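You operate a simulated robot arm through the tools that you are given. There is no shell and no other tool.

You are at the controls of a simulated robot arm. One attempt, no reset.

TASK
Move the triangle stencil from frame 1 to frame 2 and fit the circle stencil in frame 1.
Fine: free the blue latch first; end with both stencils home and both latches shut.

The check looks at the end state, three seconds after you hand in, the way a careful person would. Anything else that was tipped, shoved, dropped, spilled or broken makes it a failure.

THE ROBOT
A 7-joint arm with a two-finger parallel gripper, fixed in place. Base frame: the origin is at the foot of the arm, x ahead of it, y to its left, z up; the work surface is at about z = 90. Lengths are in cm, angles in rad, forces in N, time in s.
Its first joint turns from -2.304 to 2.304 rad. Payload 3.91 kg.
Tool frame: the origin (TCP) lies between the finger pads and is the grasp point; the fingertips stand 3 cm ahead of it; z points along the fingers, y is the line along which they close. Largest opening 11 cm; finger width 2, thickness 1; the body of the gripper, 4.8 by 11.2 cm, starts 5.5 cm behind the TCP.
Orientation is told as [roll, pitch, yaw] about the base's x, y, z axes, in that order, counted from this pose: with the fingers straight down and closing along the base's y, the tool's x points along the base's -x, its y along +y and its z along -z.

THE INTERFACE
- The arm moves only by the tool step_arm. Its argument "targets" is a list of rows, each a list of 3 entries, a list of its own where there are three numbers: the shift along the tool's x, y, z in cm, then the turn, a rotation vector about the tool's x, y, z in rad, then the opening, from 0 (shut) to 1 (fully open). In form: [[[dx, dy, dz], [ax, ay, az], fingers], ...]. A call has 1 to 20 rows; each row is the pose to reach, as a shift and turn from the pose commanded when the call began, along the tool's axes at that moment. A row lasts 0.2 s, in which the tool goes at most 5 cm and 0.15 rad; a call with a longer step from one row to the next is refused whole, and so is a gripper value outside its range. A pose out of reach is approached as far as the arm can. The call stops where the force on the tool passes 90 N (or 10 N more than at its start, if that is more) or the arm is blocked; 0.2 s more then pass. Each finger travels about 10.8 cm/s and halts on what it meets, pressing with about 39 N; the grip force reading is that of the motor and also rises with nothing between the fingers. The clock runs only during rows and for 0.2 s after the last one: add rows that repeat a pose to give the fingers time. It gives the time, the measured TCP pose, the force on the tool (base axes), the opening and the grip force at its end, in the units of the frame above (readings bear some noise), with the torque about the TCP (base axes, N m) and any sound that the robot's microphone picked up.
- Cameras (640 x 400 px; columns grow to the right, rows downward): "scene" is fixed at [21.83, -49.97, 163.58]; the picture's right is [0.87, -0.50, 0.00], its down [-0.24, -0.42, -0.87] and it looks along [0.43, 0.76, -0.49] (base axes); focal length 366 px, centre (320, 200). "wrist" rides on the gripper at [7.2, 1.7, -10.3] in the tool frame; the picture's right is [-0.23, 0.97, 0.00], its down [-0.76, -0.18, -0.62] and it looks along [-0.61, -0.14, 0.78] (tool axes); focal length 222 px, centre (320, 200). There is no depth. A picture from a camera that has moved, and an enlarged one, comes with that camera's place and axes in the base frame and with its lens.
- snapshot(camera): a new picture of that camera. It takes no simulated time.
- zoom(camera, box): a new picture of the part [left, top, right, bottom] of that camera's present view, enlarged. It takes no simulated time.
- hand_in(): hands the job in; it is judged then, once.

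Nothing tells you positions but the pictures and the camera data. Unless the task says otherwise, let go and move clear before handing in.

The tools are called after "Request:" by a JSON object that holds its "method" and its "body". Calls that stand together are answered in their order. step_arm: Moves the arm, as the interface text tells. Its arguments: {"type":"object","properties":{"targets":{"type":"array","items":{"type":"array"}}},"required":["targets"]} The other tools are called the same way: snapshot (camera) takes a picture; zoom (camera, box) takes an enlarged picture of a part of a camera's view; hand_in () hands the job in.

At the start:

```text
t: 0.0
position: [40.92, 56.31, 117.96]
tool_rot: [-0.001, 0.0, 0.0]
ft_force: [0.1, 0.5, -0.6]
moment: [0.0, -0.02, 0.0]
width: 11.02
grasp_force: 0.0
```

scene: 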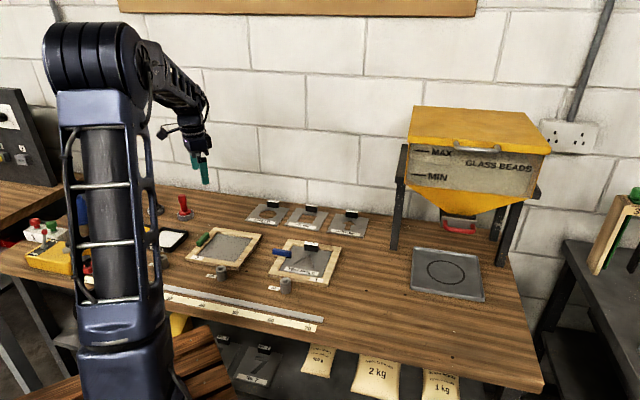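
wrist: 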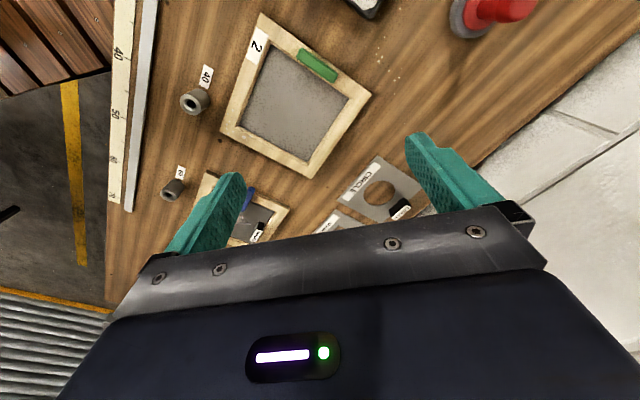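

I see two wooden frames on the bench (2 with a green latch, the other with a blue latch) and three stencils at the back. I'll look closer before moving.

Request:
{"method": "zoom", "body": {"camera": "scene", "box": [170, 190, 370, 315]}}

Request:
{"method": "zoom", "body": {"camera": "scene", "box": [260, 225, 350, 295]}}

Request:
{"method": "zoom", "body": {"camera": "scene", "box": [180, 215, 270, 285]}}

Request:
{"method": "zoom", "body": {"camera": "scene", "box": [235, 190, 375, 245]}}

Request:
{"method": "zoom", "body": {"camera": "wrist", "box": [160, 0, 460, 260]}}

```text
3.20 times, centred on (270, 252) of scene
camera zoom: at [21.83, -49.97, 163.58], right [0.87, -0.5, 0.0], down [-0.24, -0.42, -0.87], along [0.43, 0.76, -0.49], focal length 1172 px, centre (480, 32)
```

zoom: 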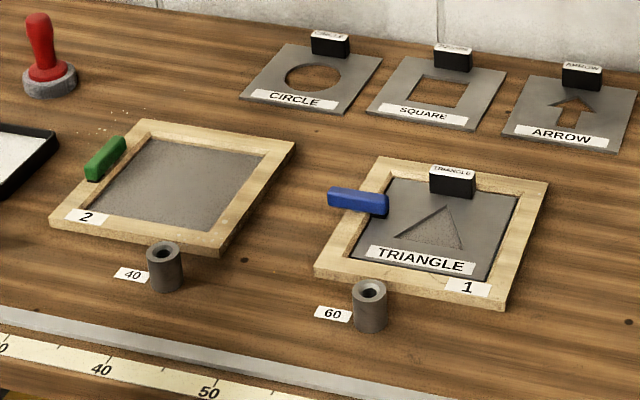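

```text
5.71 times, centred on (305, 260) of scene
camera zoom: at [21.83, -49.97, 163.58], right [0.87, -0.5, 0.0], down [-0.24, -0.42, -0.87], along [0.43, 0.76, -0.49], focal length 2094 px, centre (406, -143)
```

zoom: 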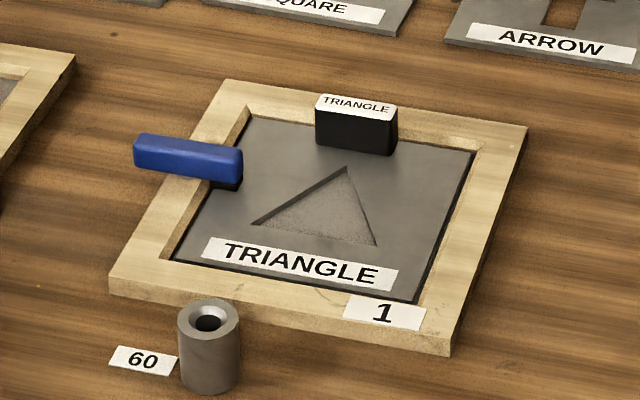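

```text
5.71 times, centred on (225, 250) of scene
camera zoom: at [21.83, -49.97, 163.58], right [0.87, -0.5, 0.0], down [-0.24, -0.42, -0.87], along [0.43, 0.76, -0.49], focal length 2094 px, centre (863, -86)
```

zoom: 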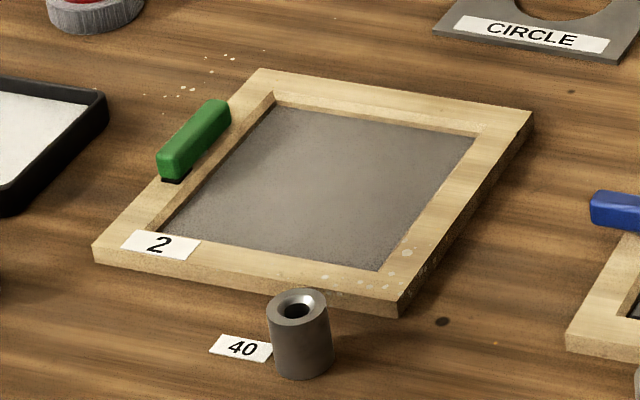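

```text
4.57 times, centred on (305, 218) of scene
camera zoom: at [21.83, -49.97, 163.58], right [0.87, -0.5, 0.0], down [-0.24, -0.42, -0.87], along [0.43, 0.76, -0.49], focal length 1675 px, centre (389, 120)
```

zoom: 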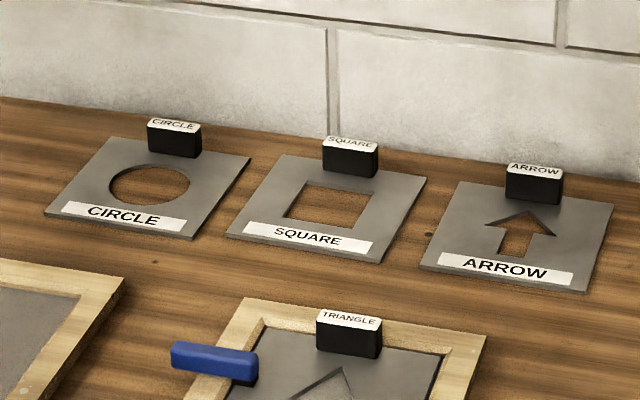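

```text
1.54 times, centred on (310, 130) of wrist
camera zoom: at [33.71, 57.99, 128.26], right [0.23, 0.97, 0.0], down [0.76, -0.18, 0.62], along [0.61, -0.14, -0.78], focal length 342 px, centre (335, 308)
```

zoom: 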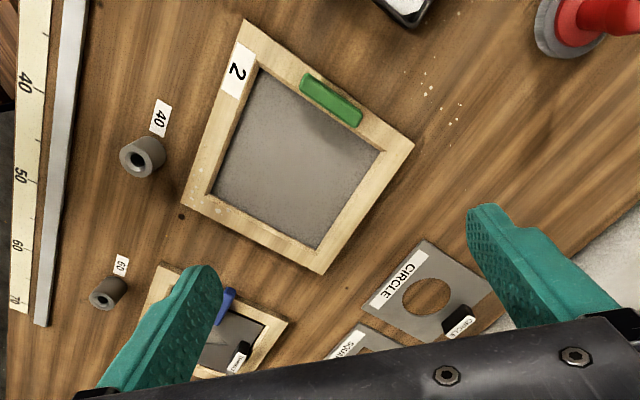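

Frame 1 (blue latch, holding the triangle) looks to be centred near (63, 30.5), and frame 2 near (43, 50), both turned 45° to the base. The circle stencil lies near (63.5, 63.5) by the wall. I'll move above the blue latch to see it up close.

Request:
{"method": "step_arm", "body": {"targets": [[[-2, -2.6, 1.5], [0, 0, 0.098], 1], [[-4, -5.2, 3], [0, 0, 0.196], 1], [[-6, -7.8, 4.5], [0, 0, 0.294], 1], [[-8, -10.4, 6], [0, 0, 0.392], 1], [[-10, -13, 7.5], [0, 0, 0.49], 1], [[-12, -15.6, 9], [0, 0, 0.588], 1], [[-14, -18.2, 10.5], [0, 0, 0.686], 1], [[-16.1, -20.8, 12], [0, 0, 0.785], 1], [[-16.1, -20.8, 12], [0, 0, 0.785], 1]]}}

Request:
{"method": "snapshot", "body": {"camera": "wrist"}}

Request:
{"method": "snapshot", "body": {"camera": "scene"}}

```text
t: 2.0
position: [56.98, 35.54, 105.93]
tool_rot: [0.0, 0.0, -0.784]
ft_force: [-1.0, 0.8, -0.4]
moment: [0.02, 0.0, -0.02]
width: 10.98
grasp_force: 0.2
```

```text
taken
camera wrist: at [53.13, 41.85, 116.28], right [0.85, 0.53, 0.0], down [0.41, -0.66, 0.62], along [0.33, -0.53, -0.78], focal length 222 px, centre (320, 200)
```

wrist: 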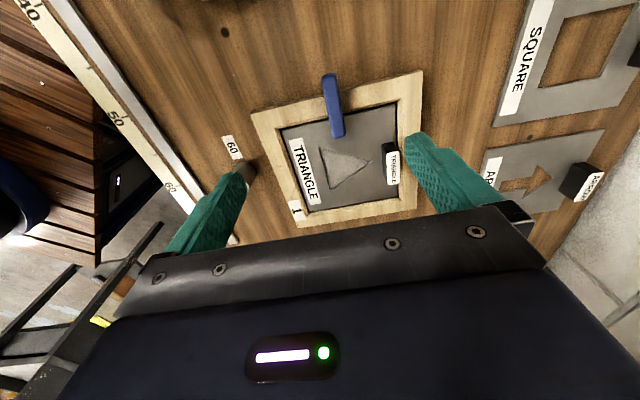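

```text
taken
```

scene: 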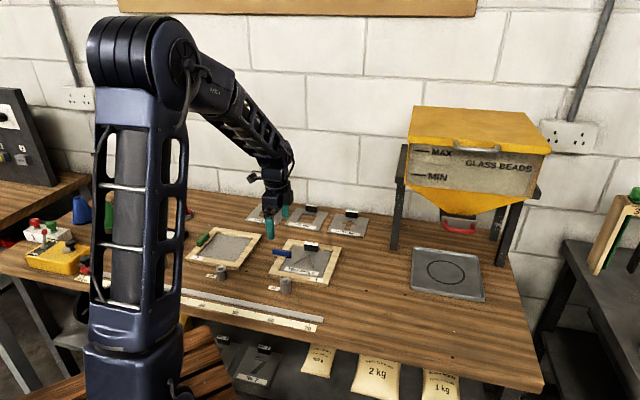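

The camera is now over frame 1, with the blue latch almost under the gripper. I'll zoom in to see how the latch is built.

Request:
{"method": "zoom", "body": {"camera": "wrist", "box": [240, 60, 440, 220]}}

Request:
{"method": "zoom", "body": {"camera": "wrist", "box": [300, 60, 400, 140]}}

Request:
{"method": "zoom", "body": {"camera": "wrist", "box": [440, 100, 640, 260]}}

```text
2.50 times, centred on (340, 140) of wrist
camera zoom: at [53.13, 41.85, 116.28], right [0.85, 0.53, 0.0], down [0.41, -0.66, 0.62], along [0.33, -0.53, -0.78], focal length 555 px, centre (270, 350)
```

zoom: 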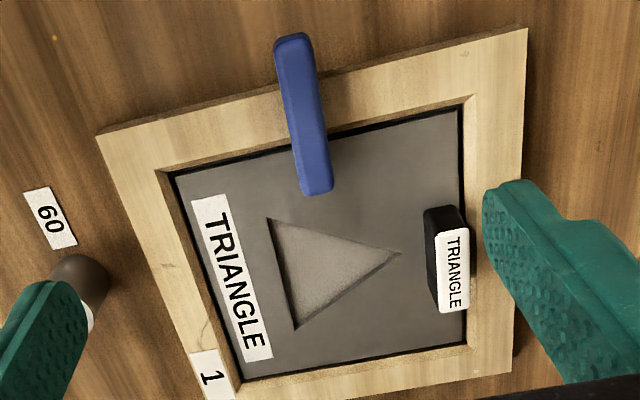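

```text
5.00 times, centred on (350, 100) of wrist
camera zoom: at [53.13, 41.85, 116.28], right [0.85, 0.53, 0.0], down [0.41, -0.66, 0.62], along [0.33, -0.53, -0.78], focal length 1111 px, centre (170, 700)
```

zoom: 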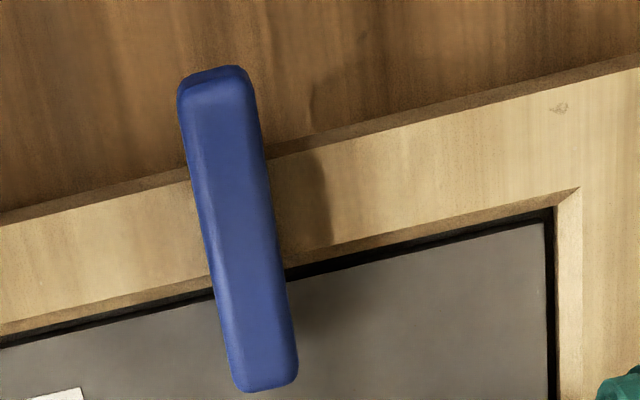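

```text
2.50 times, centred on (540, 180) of wrist
camera zoom: at [53.13, 41.85, 116.28], right [0.85, 0.53, 0.0], down [0.41, -0.66, 0.62], along [0.33, -0.53, -0.78], focal length 555 px, centre (-230, 250)
```

zoom: 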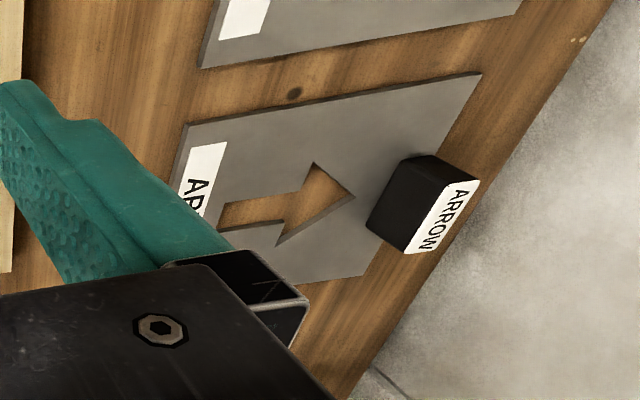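

The blue latch lies square across frame 1's left rail, centred on it. I'll zoom on both latches and the handles for their heights and pivots.

Request:
{"method": "zoom", "body": {"camera": "scene", "box": [268, 240, 300, 260]}}

Request:
{"method": "zoom", "body": {"camera": "scene", "box": [190, 226, 222, 246]}}

Request:
{"method": "zoom", "body": {"camera": "scene", "box": [295, 230, 335, 255]}}

Request:
{"method": "zoom", "body": {"camera": "wrist", "box": [370, 130, 420, 170]}}

```text
16.00 times, centred on (284, 250) of scene
camera zoom: at [21.83, -49.97, 163.58], right [0.87, -0.5, 0.0], down [-0.24, -0.42, -0.87], along [0.43, 0.76, -0.49], focal length 5863 px, centre (896, -600)
```

zoom: 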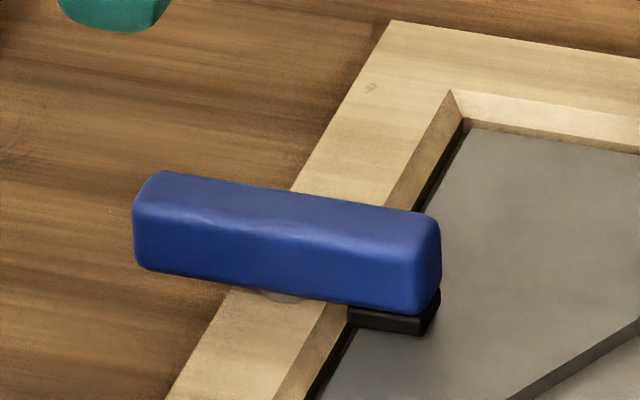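

```text
16.00 times, centred on (206, 236) of scene
camera zoom: at [21.83, -49.97, 163.58], right [0.87, -0.5, 0.0], down [-0.24, -0.42, -0.87], along [0.43, 0.76, -0.49], focal length 5863 px, centre (2144, -376)
```

zoom: 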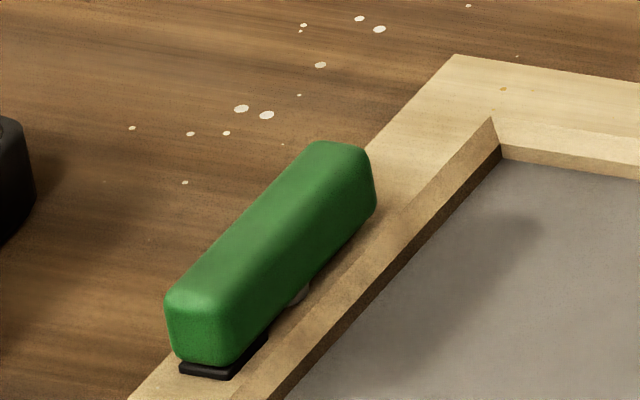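

```text
16.00 times, centred on (315, 242) of scene
camera zoom: at [21.83, -49.97, 163.58], right [0.87, -0.5, 0.0], down [-0.24, -0.42, -0.87], along [0.43, 0.76, -0.49], focal length 5863 px, centre (400, -480)
```

zoom: 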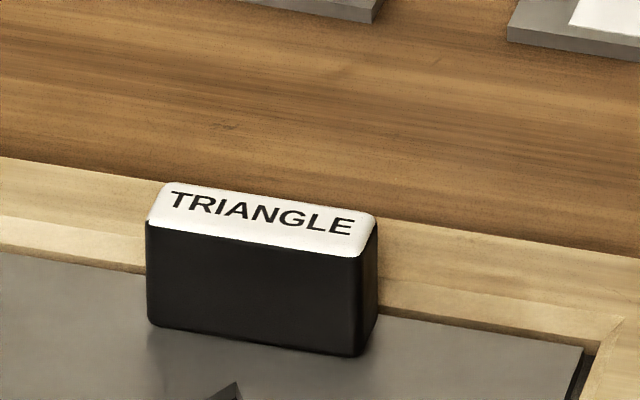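

```text
10.00 times, centred on (395, 150) of wrist
camera zoom: at [53.13, 41.85, 116.28], right [0.85, 0.53, 0.0], down [0.41, -0.66, 0.62], along [0.33, -0.53, -0.78], focal length 2221 px, centre (-430, 700)
```

zoom: 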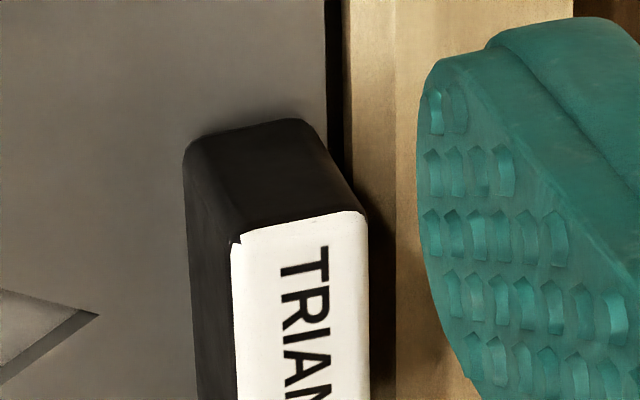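

I put the blue latch's centre near (57.7, 37.0), with its top at about z = 93.05 and the frame top at about z = 91.5. Its pad tip points inward, while the open green latch's tip points to the front, so opening is clockwise from above. I'll turn the wrist 180° in the air so that stroke stays in a comfortable joint range.

Request:
{"method": "step_arm", "body": {"targets": [[[0.1, 0.3, 0], [0, 0, -0.131], 0.9], [[0.2, 0.6, 0], [0, 0, -0.262], 0.8], [[0.3, 0.9, 0], [0, 0, -0.393], 0.7], [[0.4, 1.2, 0], [0, 0, -0.524], 0.6], [[0.54, 1.56, 0], [0, 0, -0.655], 0.5], [[0.54, 1.56, 0], [0, 0, -0.786], 0.4], [[0.54, 1.56, 0], [0, 0, -0.917], 0.4], [[0.54, 1.56, 0], [0, 0, -1.048], 0.4], [[0.54, 1.56, 0], [0, 0, -1.179], 0.4], [[0.54, 1.56, 0], [0, 0, -1.31], 0.4], [[0.54, 1.56, 0], [0, 0, -1.441], 0.4], [[0.54, 1.56, 0], [0, 0, -1.571], 0.4]]}}

Request:
{"method": "step_arm", "body": {"targets": [[[0, 0, 0], [0, 0, -0.131], 0.4], [[0, 0, 0], [0, 0, -0.262], 0.4], [[0, 0, 0], [0, 0, -0.393], 0.4], [[0, 0, 0], [0, 0, -0.524], 0.4], [[0, 0, 0], [0, 0, -0.655], 0.4], [[0, 0, 0], [0, 0, -0.786], 0.4], [[0, 0, 0], [0, 0, -0.917], 0.4], [[0, 0, 0], [0, 0, -1.048], 0.4], [[0, 0, 0], [0, 0, -1.179], 0.4], [[0, 0, 0], [0, 0, -1.31], 0.4], [[0, 0, 0], [0, 0, -1.441], 0.4], [[0, 0, 0], [0, 0, -1.571], 0.4], [[0, 0, 0], [0, 0, -1.571], 0.4]]}}

Request:
{"method": "snapshot", "body": {"camera": "wrist"}}

Request:
{"method": "zoom", "body": {"camera": "wrist", "box": [260, 50, 380, 125]}}

```text
t: 4.6
position: [57.67, 37.06, 105.87]
tool_rot: [0.0, -0.001, 0.787]
ft_force: [0.7, 0.5, 0.0]
moment: [0.03, -0.04, -0.02]
width: 4.41
grasp_force: 0.1
```

```text
t: 7.4
position: [57.7, 36.96, 105.92]
tool_rot: [-0.001, 0.0, 2.359]
ft_force: [0.0, -0.8, 0.4]
moment: [-0.01, 0.0, 0.0]
width: 4.41
grasp_force: 0.0
```

```text
taken
camera wrist: at [61.72, 30.66, 116.25], right [-0.85, -0.53, 0.0], down [-0.41, 0.66, 0.62], along [-0.33, 0.53, -0.78], focal length 222 px, centre (320, 200)
```

wrist: 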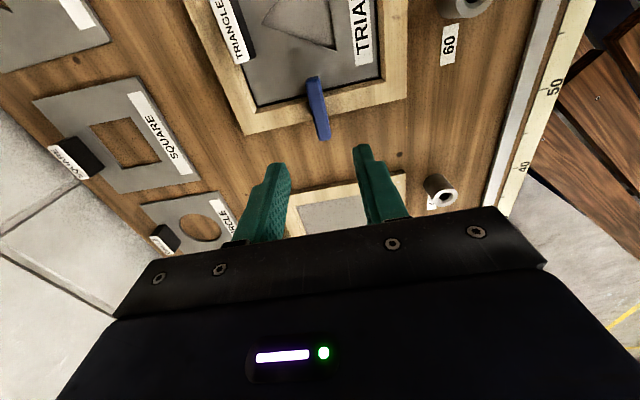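

```text
5.33 times, centred on (320, 88) of wrist
camera zoom: at [61.72, 30.66, 116.25], right [-0.85, -0.53, 0.0], down [-0.41, 0.66, 0.62], along [-0.33, 0.53, -0.78], focal length 1185 px, centre (320, 800)
```

zoom: 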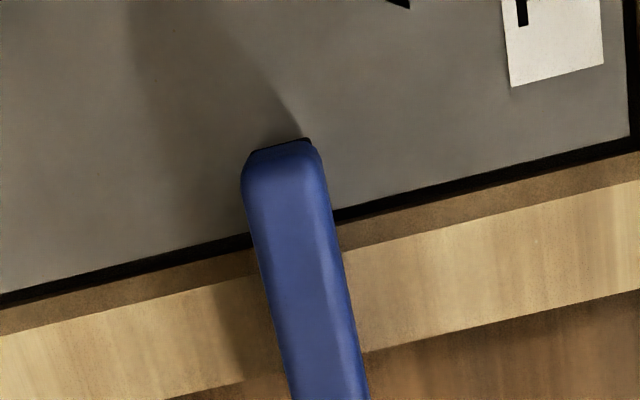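

The 180° turn worked and the latch is below the fingers. I'll zoom on it to centre accurately before going down.

Request:
{"method": "zoom", "body": {"camera": "wrist", "box": [270, 70, 370, 150]}}

Request:
{"method": "zoom", "body": {"camera": "wrist", "box": [200, 0, 420, 150]}}

```text
5.00 times, centred on (320, 110) of wrist
camera zoom: at [61.72, 30.66, 116.25], right [-0.85, -0.53, 0.0], down [-0.41, 0.66, 0.62], along [-0.33, 0.53, -0.78], focal length 1111 px, centre (320, 650)
```

zoom: 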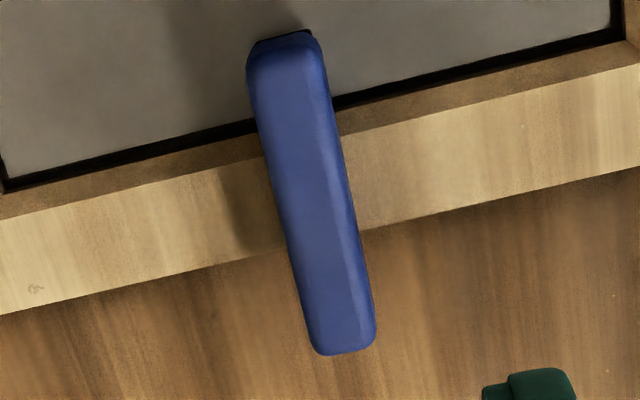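

```text
2.67 times, centred on (310, 75) of wrist
camera zoom: at [61.72, 30.66, 116.25], right [-0.85, -0.53, 0.0], down [-0.41, 0.66, 0.62], along [-0.33, 0.53, -0.78], focal length 592 px, centre (347, 533)
```

zoom: 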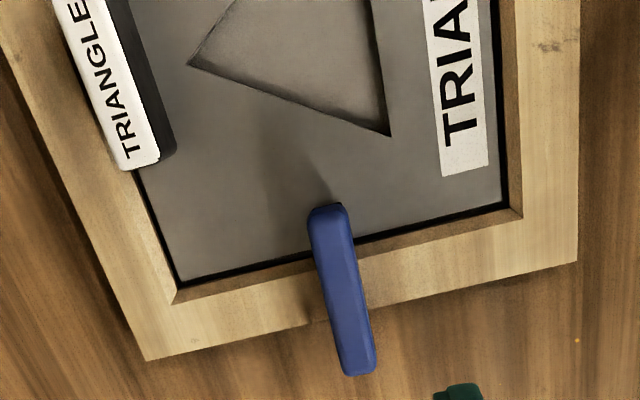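

Both views put the latch centre at about (57.9, 36.8), with its top near z = 93.1. I'll shift 0.26 cm and lower the open fingers around the latch, staying above the rail.

Request:
{"method": "step_arm", "body": {"targets": [[[0.26, 0, 2.5], [0, 0, 0], 0.4], [[0.26, 0, 5], [0, 0, 0], 0.4], [[0.26, 0, 7.5], [0, 0, 0], 0.4], [[0.26, 0, 9], [0, 0, 0], 0.4], [[0.26, 0, 10], [0, 0, 0], 0.4], [[0.26, 0, 10.4], [0, 0, 0], 0.4], [[0.26, 0, 10.8], [0, 0, 0], 0.4], [[0.26, 0, 10.8], [0, 0, 0], 0.4]]}}

Request:
{"method": "snapshot", "body": {"camera": "wrist"}}

Request:
{"method": "zoom", "body": {"camera": "scene", "box": [250, 215, 330, 265]}}

```text
t: 9.2
position: [57.82, 36.73, 95.1]
tool_rot: [0.0, -0.001, 2.356]
ft_force: [0.0, 1.1, -0.6]
moment: [-0.02, 0.01, -0.02]
width: 4.4
grasp_force: 0.0
```

```text
taken
camera wrist: at [61.87, 30.47, 105.45], right [-0.85, -0.53, 0.0], down [-0.41, 0.66, 0.62], along [-0.33, 0.53, -0.78], focal length 222 px, centre (320, 200)
```

wrist: 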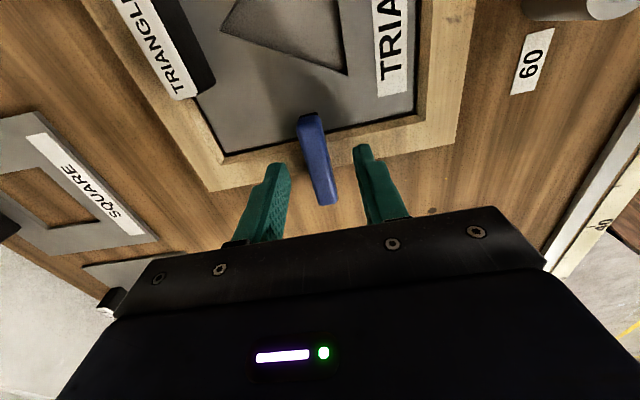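

```text
8.00 times, centred on (290, 240) of scene
camera zoom: at [21.83, -49.97, 163.58], right [0.87, -0.5, 0.0], down [-0.24, -0.42, -0.87], along [0.43, 0.76, -0.49], focal length 2931 px, centre (560, -120)
```

zoom: 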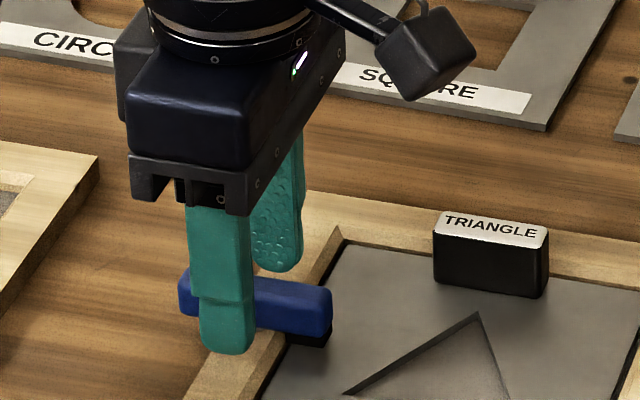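

The fingers straddle the blue latch near its pivot. I'll close on it now.

Request:
{"method": "step_arm", "body": {"targets": [[[0, 0, 0], [0, 0, 0], 0.25], [[0, 0, 0], [0, 0, 0], 0.15], [[0, 0, 0], [0, 0, 0], 0.05], [[0, 0, 0], [0, 0, 0], 0.0], [[0, 0, 0], [0, 0, 0], 0.0]]}}

Request:
{"method": "zoom", "body": {"camera": "scene", "box": [250, 215, 330, 265]}}

Request:
{"method": "zoom", "body": {"camera": "wrist", "box": [220, 90, 420, 230]}}

```text
t: 10.4
position: [57.94, 36.85, 95.06]
tool_rot: [-0.002, -0.001, 2.356]
ft_force: [7.1, 5.9, 0.1]
moment: [0.49, 0.23, 0.02]
width: 1.48
grasp_force: 44.7
```

```text
8.00 times, centred on (290, 240) of scene
camera zoom: at [21.83, -49.97, 163.58], right [0.87, -0.5, 0.0], down [-0.24, -0.42, -0.87], along [0.43, 0.76, -0.49], focal length 2931 px, centre (560, -120)
```

zoom: 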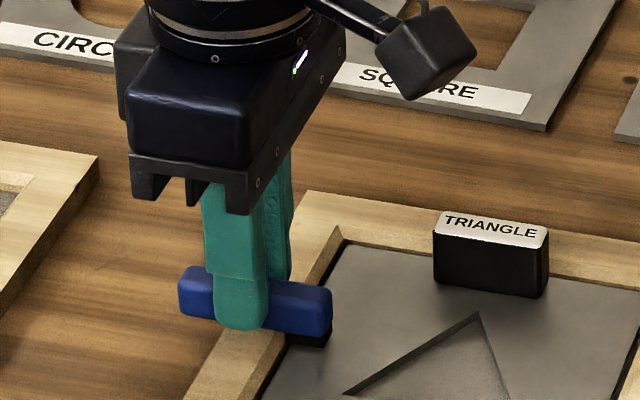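

```text
2.86 times, centred on (320, 160) of wrist
camera zoom: at [61.9, 30.51, 105.47], right [-0.85, -0.53, 0.0], down [-0.41, 0.66, 0.62], along [-0.33, 0.53, -0.78], focal length 635 px, centre (320, 314)
```

zoom: 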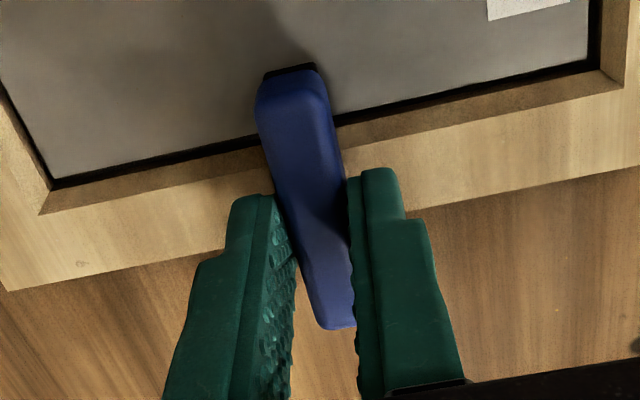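

The latch is gripped (1.48 cm wide) and the frame hasn't moved. I'll ease off the 9 N side load and start turning clockwise in small stages, watching the forces.

Request:
{"method": "step_arm", "body": {"targets": [[[0, -0.17, 0], [0, 0, 0.0], 0], [[0, -0.17, 0], [0, 0, 0.07], 0], [[0, -0.17, 0], [0, 0, 0.14], 0], [[0, -0.17, 0], [0, 0, 0.2], 0]]}}

Request:
{"method": "zoom", "body": {"camera": "scene", "box": [250, 215, 330, 265]}}

```text
t: 11.4
position: [57.95, 36.93, 95.17]
tool_rot: [-0.001, -0.001, 2.157]
ft_force: [-16.0, -11.6, 4.3]
moment: [-0.84, 0.06, 0.01]
width: 1.49
grasp_force: 45.1
```

```text
8.00 times, centred on (290, 240) of scene
camera zoom: at [21.83, -49.97, 163.58], right [0.87, -0.5, 0.0], down [-0.24, -0.42, -0.87], along [0.43, 0.76, -0.49], focal length 2931 px, centre (560, -120)
```

zoom: 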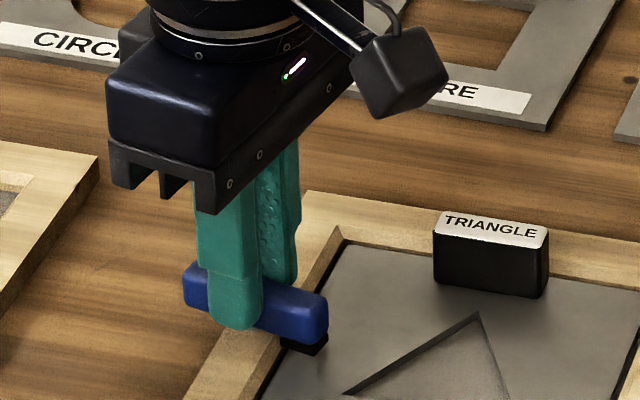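

The latch is turning as planned, but I read about 20 N sideways. I'll hold still for a moment and re-read before correcting.

Request:
{"method": "step_arm", "body": {"targets": [[[0, 0, 0], [0, 0, 0], 0], [[0, 0, 0], [0, 0, 0], 0]]}}

Request:
{"method": "zoom", "body": {"camera": "wrist", "box": [220, 90, 420, 230]}}

```text
t: 12.0
position: [57.89, 36.84, 95.06]
tool_rot: [-0.001, 0.001, 2.157]
ft_force: [-21.3, -14.3, 0.0]
moment: [-1.22, -0.06, -0.01]
width: 1.48
grasp_force: 44.7
```

```text
2.86 times, centred on (320, 160) of wrist
camera zoom: at [60.6, 29.88, 105.47], right [-0.94, -0.35, 0.0], down [-0.27, 0.73, 0.62], along [-0.22, 0.58, -0.78], focal length 635 px, centre (320, 314)
```

zoom: 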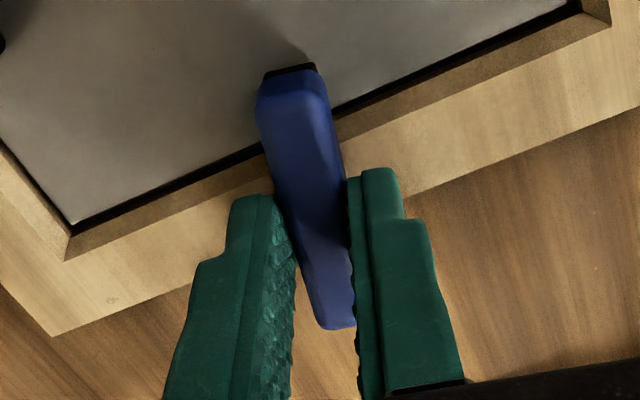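

The side load is purely along the closing axis because I overcorrected. I'll back off 0.125 cm and keep turning.

Request:
{"method": "step_arm", "body": {"targets": [[[0, 0.125, 0], [0, 0, 0.0], 0], [[0, 0.125, 0], [0, 0, 0.08], 0], [[0, 0.125, 0], [0, 0, 0.16], 0], [[0, 0.125, 0], [0, 0, 0.24], 0], [[0, 0.125, 0], [0, 0, 0.3], 0], [[0, 0.125, 0], [0, 0, 0.3], 0]]}}

```text
t: 13.4
position: [57.83, 36.98, 95.19]
tool_rot: [0.001, 0.0, 1.854]
ft_force: [-6.3, -7.3, -3.4]
moment: [0.86, 0.44, 0.0]
width: 1.49
grasp_force: 45.0
```

The forces are low now, under 10 N. I'll carry on turning with a tiny correction.

Request:
{"method": "step_arm", "body": {"targets": [[[0.02, 0.03, 0], [0, 0, 0.08], 0], [[0.02, 0.03, 0], [0, 0, 0.16], 0], [[0.02, 0.03, 0], [0, 0, 0.24], 0], [[0.02, 0.03, 0], [0, 0, 0.32], 0], [[0.02, 0.03, 0], [0, 0, 0.4], 0], [[0.02, 0.03, 0], [0, 0, 0.4], 0]]}}

Request:
{"method": "zoom", "body": {"camera": "scene", "box": [250, 215, 330, 265]}}

```text
t: 14.8
position: [57.9, 36.8, 95.08]
tool_rot: [-0.002, -0.002, 1.457]
ft_force: [11.2, 0.8, 0.6]
moment: [-0.82, -0.16, 0.0]
width: 1.49
grasp_force: 45.1
```

```text
8.00 times, centred on (290, 240) of scene
camera zoom: at [21.83, -49.97, 163.58], right [0.87, -0.5, 0.0], down [-0.24, -0.42, -0.87], along [0.43, 0.76, -0.49], focal length 2931 px, centre (560, -120)
```

zoom: 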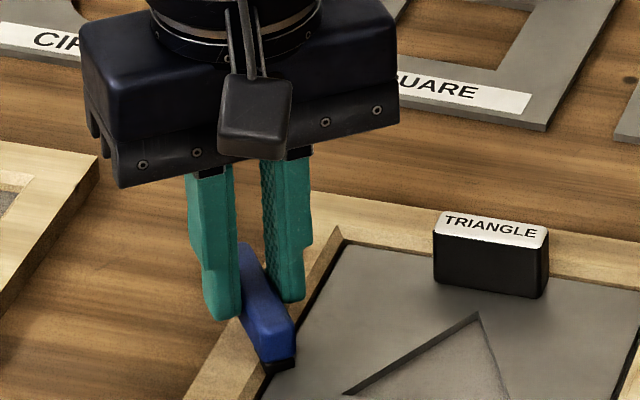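

The latch turns smoothly with the pad sweeping off the plate. About 0.67 rad is left.

Request:
{"method": "step_arm", "body": {"targets": [[[-0.01, -0.05, 0], [0, 0, 0.08], 0], [[-0.01, -0.05, 0], [0, 0, 0.16], 0], [[-0.01, -0.05, 0], [0, 0, 0.24], 0], [[-0.01, -0.05, 0], [0, 0, 0.32], 0], [[-0.01, -0.05, 0], [0, 0, 0.4], 0], [[-0.01, -0.05, 0], [0, 0, 0.4], 0]]}}

```text
t: 16.2
position: [57.93, 36.78, 95.09]
tool_rot: [0.0, -0.002, 1.055]
ft_force: [6.3, 1.0, 11.1]
moment: [-0.86, 0.37, -0.02]
width: 1.48
grasp_force: 45.2
```

Only small forces so far. I'll finish the last 0.27 rad to bring the latch parallel to the rail.

Request:
{"method": "step_arm", "body": {"targets": [[[-0.02, -0.025, -0.03], [0, 0, 0.07], 0], [[-0.02, -0.025, -0.03], [0, 0, 0.14], 0], [[-0.02, -0.025, -0.03], [0, 0, 0.21], 0], [[-0.02, -0.025, -0.03], [0, 0, 0.27], 0], [[-0.02, -0.025, -0.03], [0, 0, 0.27], 0]]}}

Request:
{"method": "zoom", "body": {"camera": "scene", "box": [250, 215, 330, 265]}}

Request:
{"method": "snapshot", "body": {"camera": "wrist"}}

```text
t: 17.4
position: [57.93, 36.82, 95.07]
tool_rot: [0.002, -0.001, 0.785]
ft_force: [3.5, -1.7, 6.9]
moment: [0.52, -0.72, 0.0]
width: 1.48
grasp_force: 45.1
```

```text
8.00 times, centred on (290, 240) of scene
camera zoom: at [21.83, -49.97, 163.58], right [0.87, -0.5, 0.0], down [-0.24, -0.42, -0.87], along [0.43, 0.76, -0.49], focal length 2931 px, centre (560, -120)
```

zoom: 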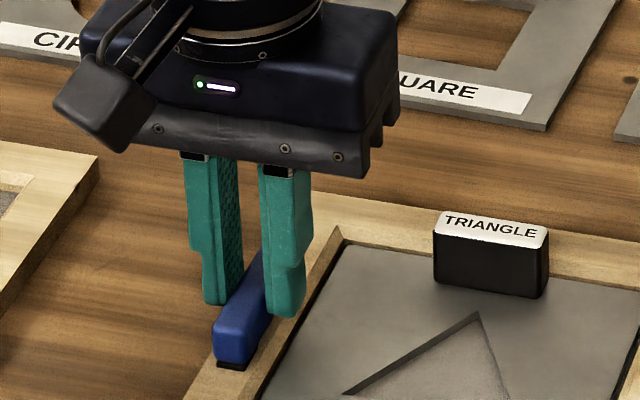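

```text
taken
camera wrist: at [51.72, 32.9, 105.46], right [-0.53, 0.85, 0.0], down [0.66, 0.41, 0.62], along [0.53, 0.33, -0.78], focal length 222 px, centre (320, 200)
```

wrist: 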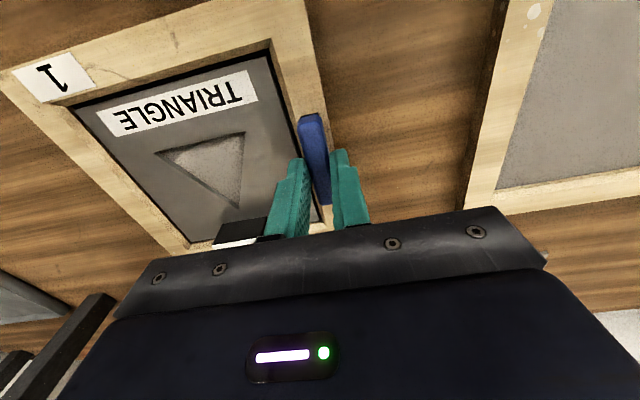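

The latch now lies along the rail, clear of the plate. I'll release it gently and rise.

Request:
{"method": "step_arm", "body": {"targets": [[[0, 0, 0], [0, 0, 0], 0.2], [[0, 0, 0], [0, 0, 0], 0.3], [[0, 0, 0], [0, 0, 0], 0.4], [[0, 0, -1], [0, 0, 0], 0.4], [[0, 0, -4], [0, 0, 0], 0.4], [[0, 0, -8], [0, 0, 0], 0.4], [[0, 0, -11], [0, 0, 0], 0.4], [[0, 0, -11], [0, 0, 0], 0.4]]}}

Request:
{"method": "zoom", "body": {"camera": "scene", "box": [250, 215, 330, 265]}}

Request:
{"method": "snapshot", "body": {"camera": "wrist"}}

```text
t: 19.2
position: [58.02, 36.89, 105.98]
tool_rot: [0.0, 0.001, 0.787]
ft_force: [-0.4, -0.3, 0.5]
moment: [0.0, -0.01, -0.01]
width: 4.38
grasp_force: 0.2
```

```text
8.00 times, centred on (290, 240) of scene
camera zoom: at [21.83, -49.97, 163.58], right [0.87, -0.5, 0.0], down [-0.24, -0.42, -0.87], along [0.43, 0.76, -0.49], focal length 2931 px, centre (560, -120)
```

zoom: 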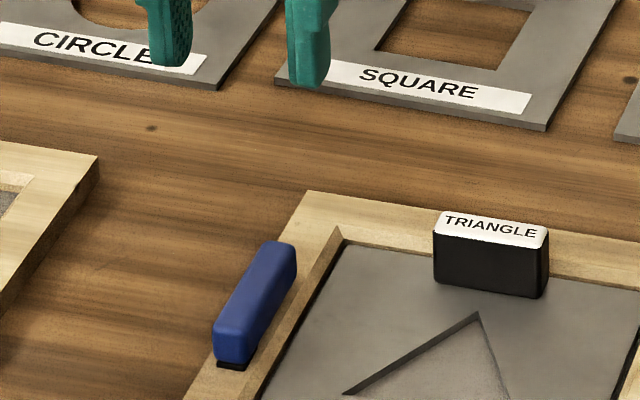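

```text
taken
camera wrist: at [51.74, 32.91, 116.45], right [-0.53, 0.85, 0.0], down [0.66, 0.41, 0.62], along [0.53, 0.33, -0.78], focal length 222 px, centre (320, 200)
```

wrist: 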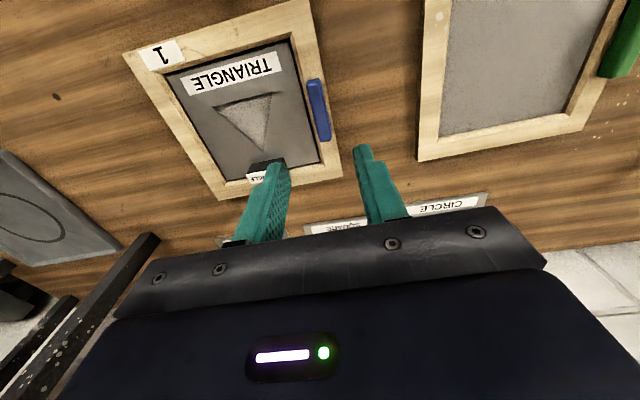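

The blue latch is open and stays put. The triangle's handle should be near (67.3, 35.1) with its top at about z = 93.6, so I'll move above it with the fingers closing across its thin side.

Request:
{"method": "step_arm", "body": {"targets": [[[-0.44, -0.655, 0], [0, 0, 0.131], 0.4], [[-0.88, -1.31, 0], [0, 0, 0.262], 0.4], [[-1.32, -1.965, 0], [0, 0, 0.393], 0.4], [[-1.76, -2.62, 0], [0, 0, 0.524], 0.4], [[-2.2, -3.275, 0], [0, 0, 0.655], 0.4], [[-2.64, -3.93, 0], [0, 0, 0.786], 0.4], [[-3.08, -4.585, 0], [0, 0, 0.917], 0.4], [[-3.52, -5.24, 0], [0, 0, 1.048], 0.4], [[-3.96, -5.895, 0], [0, 0, 1.179], 0.4], [[-4.4, -6.55, 0], [0, 0, 1.31], 0.4], [[-4.84, -7.205, 0], [0, 0, 1.441], 0.4], [[-5.28, -7.86, 0], [0, 0, 1.571], 0.4], [[-5.28, -7.86, 0], [0, 0, 1.571], 0.4]]}}

Request:
{"method": "snapshot", "body": {"camera": "wrist"}}

Request:
{"method": "zoom", "body": {"camera": "wrist", "box": [220, 40, 420, 180]}}

```text
t: 22.0
position: [67.19, 35.03, 106.13]
tool_rot: [0.002, 0.0, -0.786]
ft_force: [-0.8, 0.1, -0.3]
moment: [-0.02, -0.02, -0.04]
width: 4.4
grasp_force: 0.1
```

```text
taken
camera wrist: at [63.38, 41.33, 116.5], right [0.85, 0.53, 0.0], down [0.41, -0.66, 0.62], along [0.33, -0.53, -0.78], focal length 222 px, centre (320, 200)
```

wrist: 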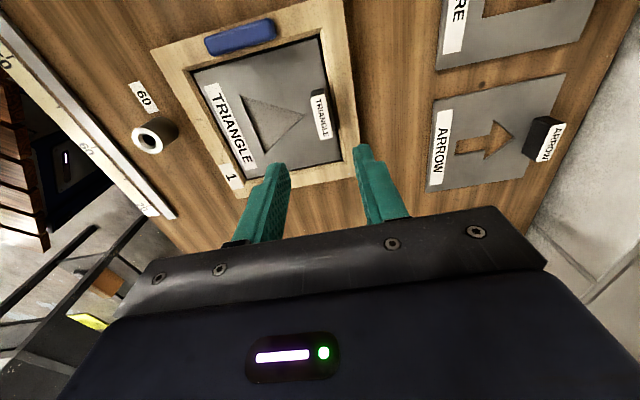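

```text
2.86 times, centred on (320, 110) of wrist
camera zoom: at [63.38, 41.33, 116.5], right [0.85, 0.53, 0.0], down [0.41, -0.66, 0.62], along [0.33, -0.53, -0.78], focal length 635 px, centre (320, 457)
```

zoom: 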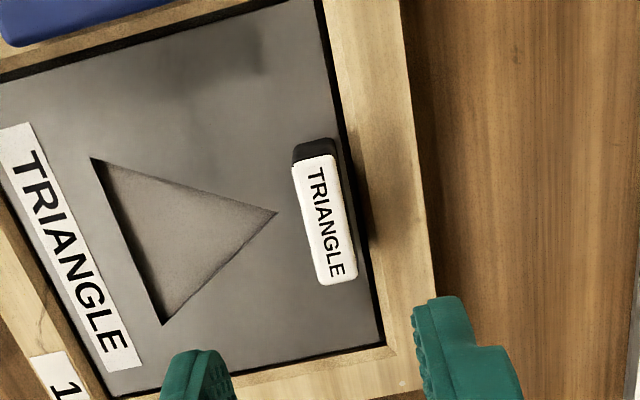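

The handle is within 2 mm of where I expected. I'll correct for that and lower the open fingers around it.

Request:
{"method": "step_arm", "body": {"targets": [[[-0.07, 0.19, 2.5], [0, 0, 0], 0.4], [[-0.07, 0.19, 5], [0, 0, 0], 0.4], [[-0.07, 0.19, 7.5], [0, 0, 0], 0.4], [[-0.07, 0.19, 9.5], [0, 0, 0], 0.4], [[-0.07, 0.19, 10.5], [0, 0, 0], 0.4], [[-0.07, 0.19, 11], [0, 0, 0], 0.4], [[-0.07, 0.19, 11.3], [0, 0, 0], 0.4], [[-0.07, 0.19, 11.3], [0, 0, 0], 0.4]]}}

Request:
{"method": "zoom", "body": {"camera": "wrist", "box": [220, 80, 420, 230]}}

Request:
{"method": "zoom", "body": {"camera": "scene", "box": [270, 215, 350, 265]}}

```text
t: 23.8
position: [67.43, 35.25, 94.75]
tool_rot: [0.0, 0.0, -0.784]
ft_force: [0.3, -0.2, 0.0]
moment: [0.0, -0.03, 0.01]
width: 4.4
grasp_force: 0.0
```

```text
2.67 times, centred on (320, 155) of wrist
camera zoom: at [63.61, 41.48, 105.18], right [0.85, 0.53, 0.0], down [0.41, -0.66, 0.62], along [0.33, -0.53, -0.78], focal length 592 px, centre (320, 320)
```

zoom: 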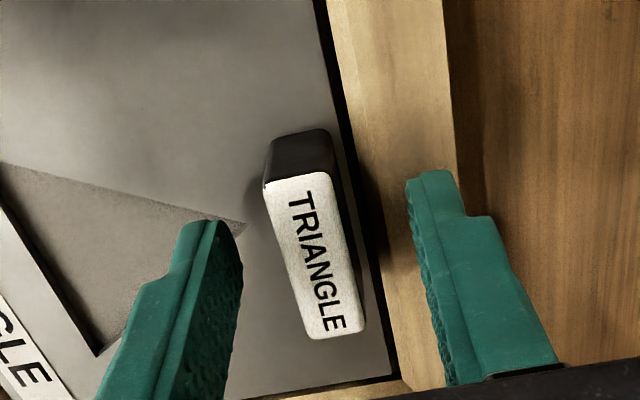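

```text
8.00 times, centred on (310, 240) of scene
camera zoom: at [21.83, -49.97, 163.58], right [0.87, -0.5, 0.0], down [-0.24, -0.42, -0.87], along [0.43, 0.76, -0.49], focal length 2931 px, centre (400, -120)
```

zoom: 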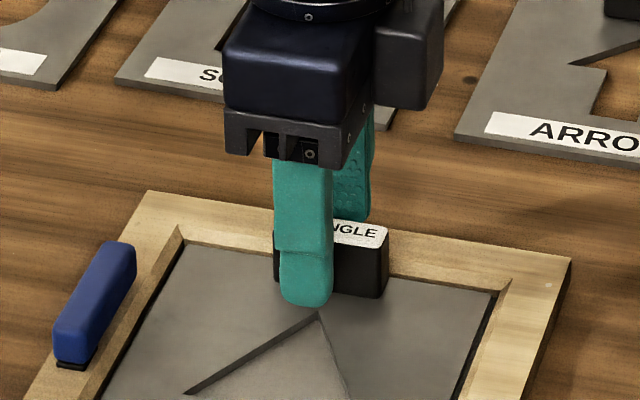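

The fingers straddle the handle and are centred to about 1 mm. I'll close on it.

Request:
{"method": "step_arm", "body": {"targets": [[[0.05, -0.06, 0], [0, 0, 0], 0.3], [[0.05, -0.06, 0], [0, 0, 0], 0.2], [[0.05, -0.06, 0], [0, 0, 0], 0.1], [[0.05, -0.06, 0], [0, 0, 0], 0], [[0.05, -0.06, 0], [0, 0, 0], 0]]}}

Request:
{"method": "zoom", "body": {"camera": "scene", "box": [270, 215, 350, 265]}}

Request:
{"method": "zoom", "body": {"camera": "wrist", "box": [180, 30, 420, 200]}}

```text
t: 25.0
position: [67.38, 35.18, 94.83]
tool_rot: [0.0, 0.001, -0.784]
ft_force: [0.0, -0.1, 0.3]
moment: [-0.02, 0.02, 0.02]
width: 1.53
grasp_force: 38.8
```

```text
8.00 times, centred on (310, 240) of scene
camera zoom: at [21.83, -49.97, 163.58], right [0.87, -0.5, 0.0], down [-0.24, -0.42, -0.87], along [0.43, 0.76, -0.49], focal length 2931 px, centre (400, -120)
```

zoom: 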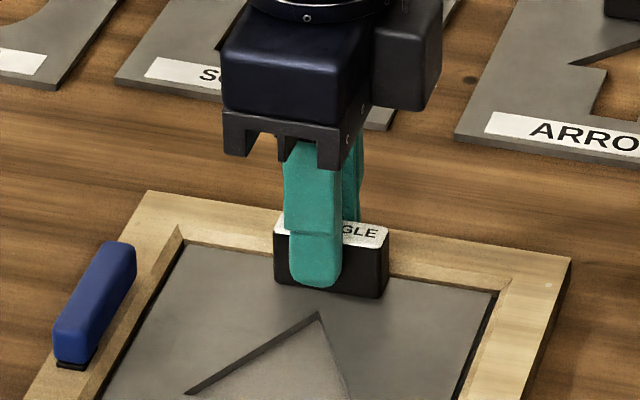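

```text
2.35 times, centred on (300, 115) of wrist
camera zoom: at [63.53, 41.44, 105.18], right [0.85, 0.53, 0.0], down [0.41, -0.66, 0.62], along [0.33, -0.53, -0.78], focal length 523 px, centre (367, 400)
```

zoom: 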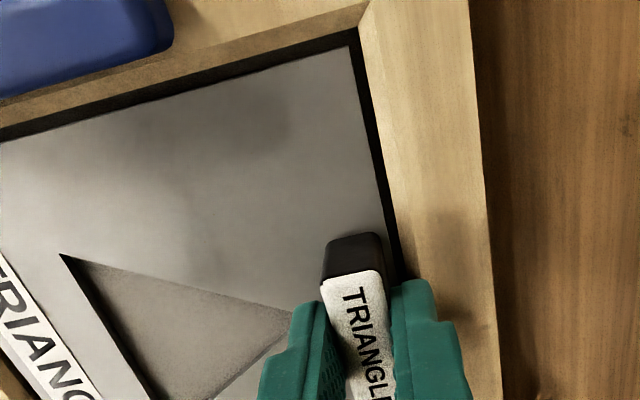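

The grip is clean, with no side force. The home grip pose in frame 1 is TCP (67.38, 35.18, 94.83). I'll lift straight up, slowly at first.

Request:
{"method": "step_arm", "body": {"targets": [[[0, 0, -0.2], [0, 0, 0], 0], [[0, 0, -0.5], [0, 0, 0], 0], [[0, 0, -0.9], [0, 0, 0], 0], [[0, 0, -1.4], [0, 0, 0], 0], [[0, 0, -2], [0, 0, 0], 0], [[0, 0, -2], [0, 0, 0], 0]]}}

Request:
{"method": "zoom", "body": {"camera": "scene", "box": [250, 205, 360, 290]}}

Request:
{"method": "snapshot", "body": {"camera": "wrist"}}

```text
t: 26.4
position: [67.37, 35.18, 96.87]
tool_rot: [0.0, 0.0, -0.785]
ft_force: [0.1, 0.1, -0.9]
moment: [0.06, -0.02, 0.02]
width: 1.52
grasp_force: 39.1
```

```text
4.71 times, centred on (305, 248) of scene
camera zoom: at [21.83, -49.97, 163.58], right [0.87, -0.5, 0.0], down [-0.24, -0.42, -0.87], along [0.43, 0.76, -0.49], focal length 1724 px, centre (391, -24)
```

zoom: 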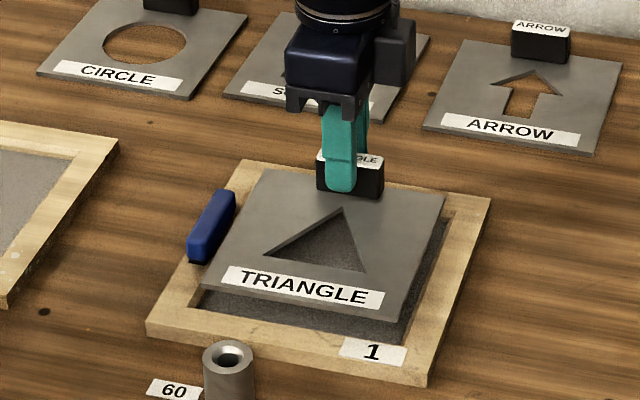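

```text
taken
camera wrist: at [63.53, 41.4, 107.19], right [0.85, 0.53, 0.0], down [0.41, -0.66, 0.62], along [0.33, -0.53, -0.78], focal length 222 px, centre (320, 200)
```

wrist: 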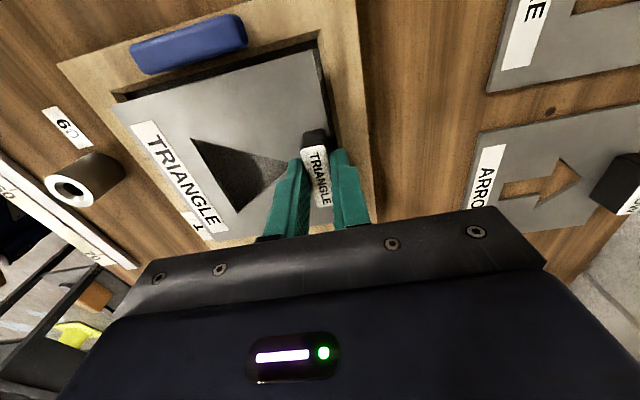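

The plate lifts level and feels light, about 1 N. Frame 2 lies about 28 cm to the left of frame 1, so I'll rise and carry the plate across at z = 106.

Request:
{"method": "step_arm", "body": {"targets": [[[0, 0, -3], [0, 0, 0], 0], [[0, 0, -6], [0, 0, 0], 0], [[0, 0, -9], [0, 0, 0], 0], [[2, 0, -9.3], [0, 0, 0], 0], [[5, 0, -9.3], [0, 0, 0], 0], [[8.5, 0, -9.3], [0, 0, 0], 0], [[12, 0, -9.3], [0, 0, 0], 0], [[15.5, 0, -9.3], [0, 0, 0], 0], [[19, 0, -9.3], [0, 0, 0], 0], [[22.5, 0, -9.3], [0, 0, 0], 0], [[25.5, 0, -9.3], [0, 0, 0], 0], [[27.5, 0, -9.3], [0, 0, 0], 0], [[28, -0.1, -9.3], [0, 0, 0], 0], [[28, -0.1, -9.3], [0, 0, 0], 0]]}}

Request:
{"method": "snapshot", "body": {"camera": "wrist"}}

Request:
{"method": "snapshot", "body": {"camera": "scene"}}

```text
t: 29.4
position: [47.47, 54.77, 106.06]
tool_rot: [-0.001, -0.001, -0.784]
ft_force: [0.3, -0.4, -2.1]
moment: [0.04, -0.03, -0.01]
width: 1.5
grasp_force: 39.2
```

```text
taken
camera wrist: at [43.59, 61.09, 116.49], right [0.85, 0.53, 0.0], down [0.41, -0.66, 0.62], along [0.33, -0.53, -0.78], focal length 222 px, centre (320, 200)
```

wrist: 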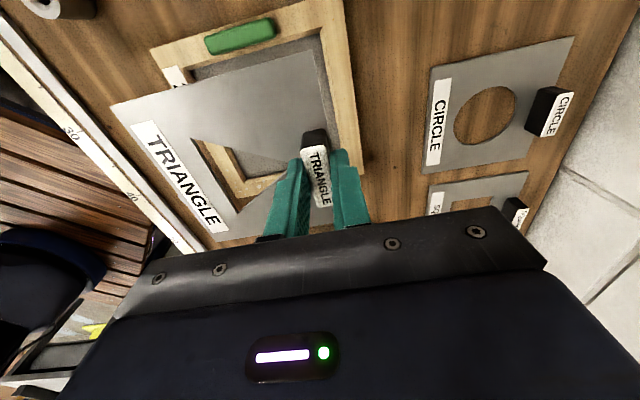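

```text
taken
```

scene: 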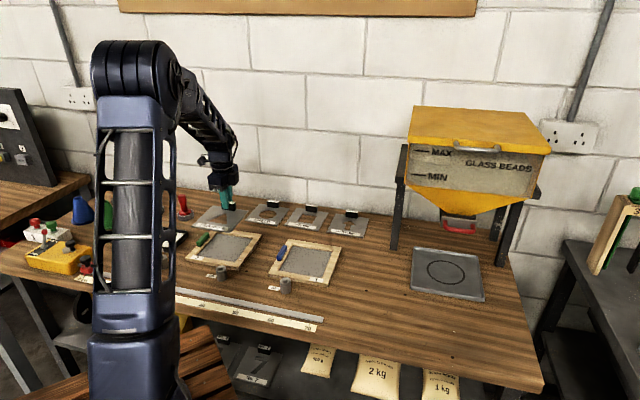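

I'm over frame 2 with the plate. I'll zoom on frame 2's inner back-left corner and the green latch to align.

Request:
{"method": "zoom", "body": {"camera": "wrist", "box": [240, 0, 400, 100]}}

Request:
{"method": "zoom", "body": {"camera": "wrist", "box": [140, 0, 380, 150]}}

Request:
{"method": "zoom", "body": {"camera": "scene", "box": [170, 180, 280, 280]}}

```text
4.00 times, centred on (320, 50) of wrist
camera zoom: at [43.59, 61.09, 116.49], right [0.85, 0.53, 0.0], down [0.41, -0.66, 0.62], along [0.33, -0.53, -0.78], focal length 888 px, centre (320, 800)
```

zoom: 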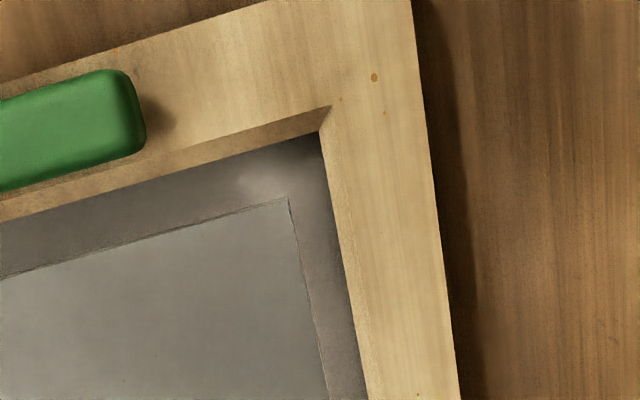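

```text
2.67 times, centred on (260, 75) of wrist
camera zoom: at [43.59, 61.09, 116.49], right [0.85, 0.53, 0.0], down [0.41, -0.66, 0.62], along [0.33, -0.53, -0.78], focal length 592 px, centre (480, 533)
```

zoom: 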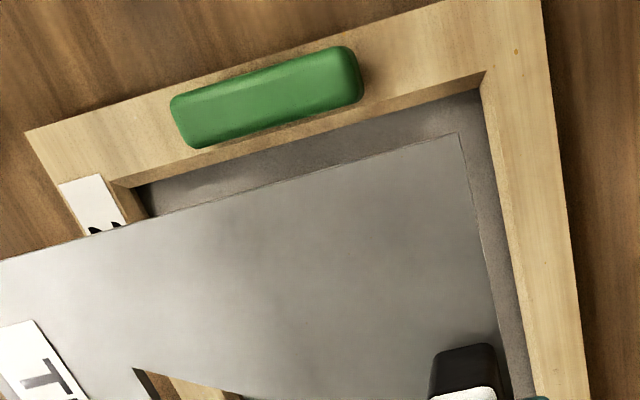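

```text
4.00 times, centred on (225, 230) of scene
camera zoom: at [21.83, -49.97, 163.58], right [0.87, -0.5, 0.0], down [-0.24, -0.42, -0.87], along [0.43, 0.76, -0.49], focal length 1466 px, centre (700, 80)
```

zoom: 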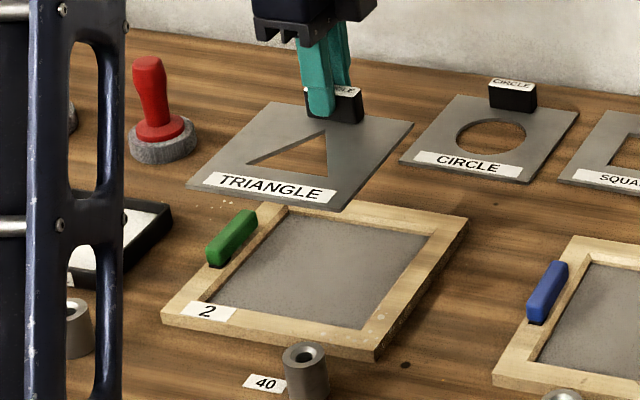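

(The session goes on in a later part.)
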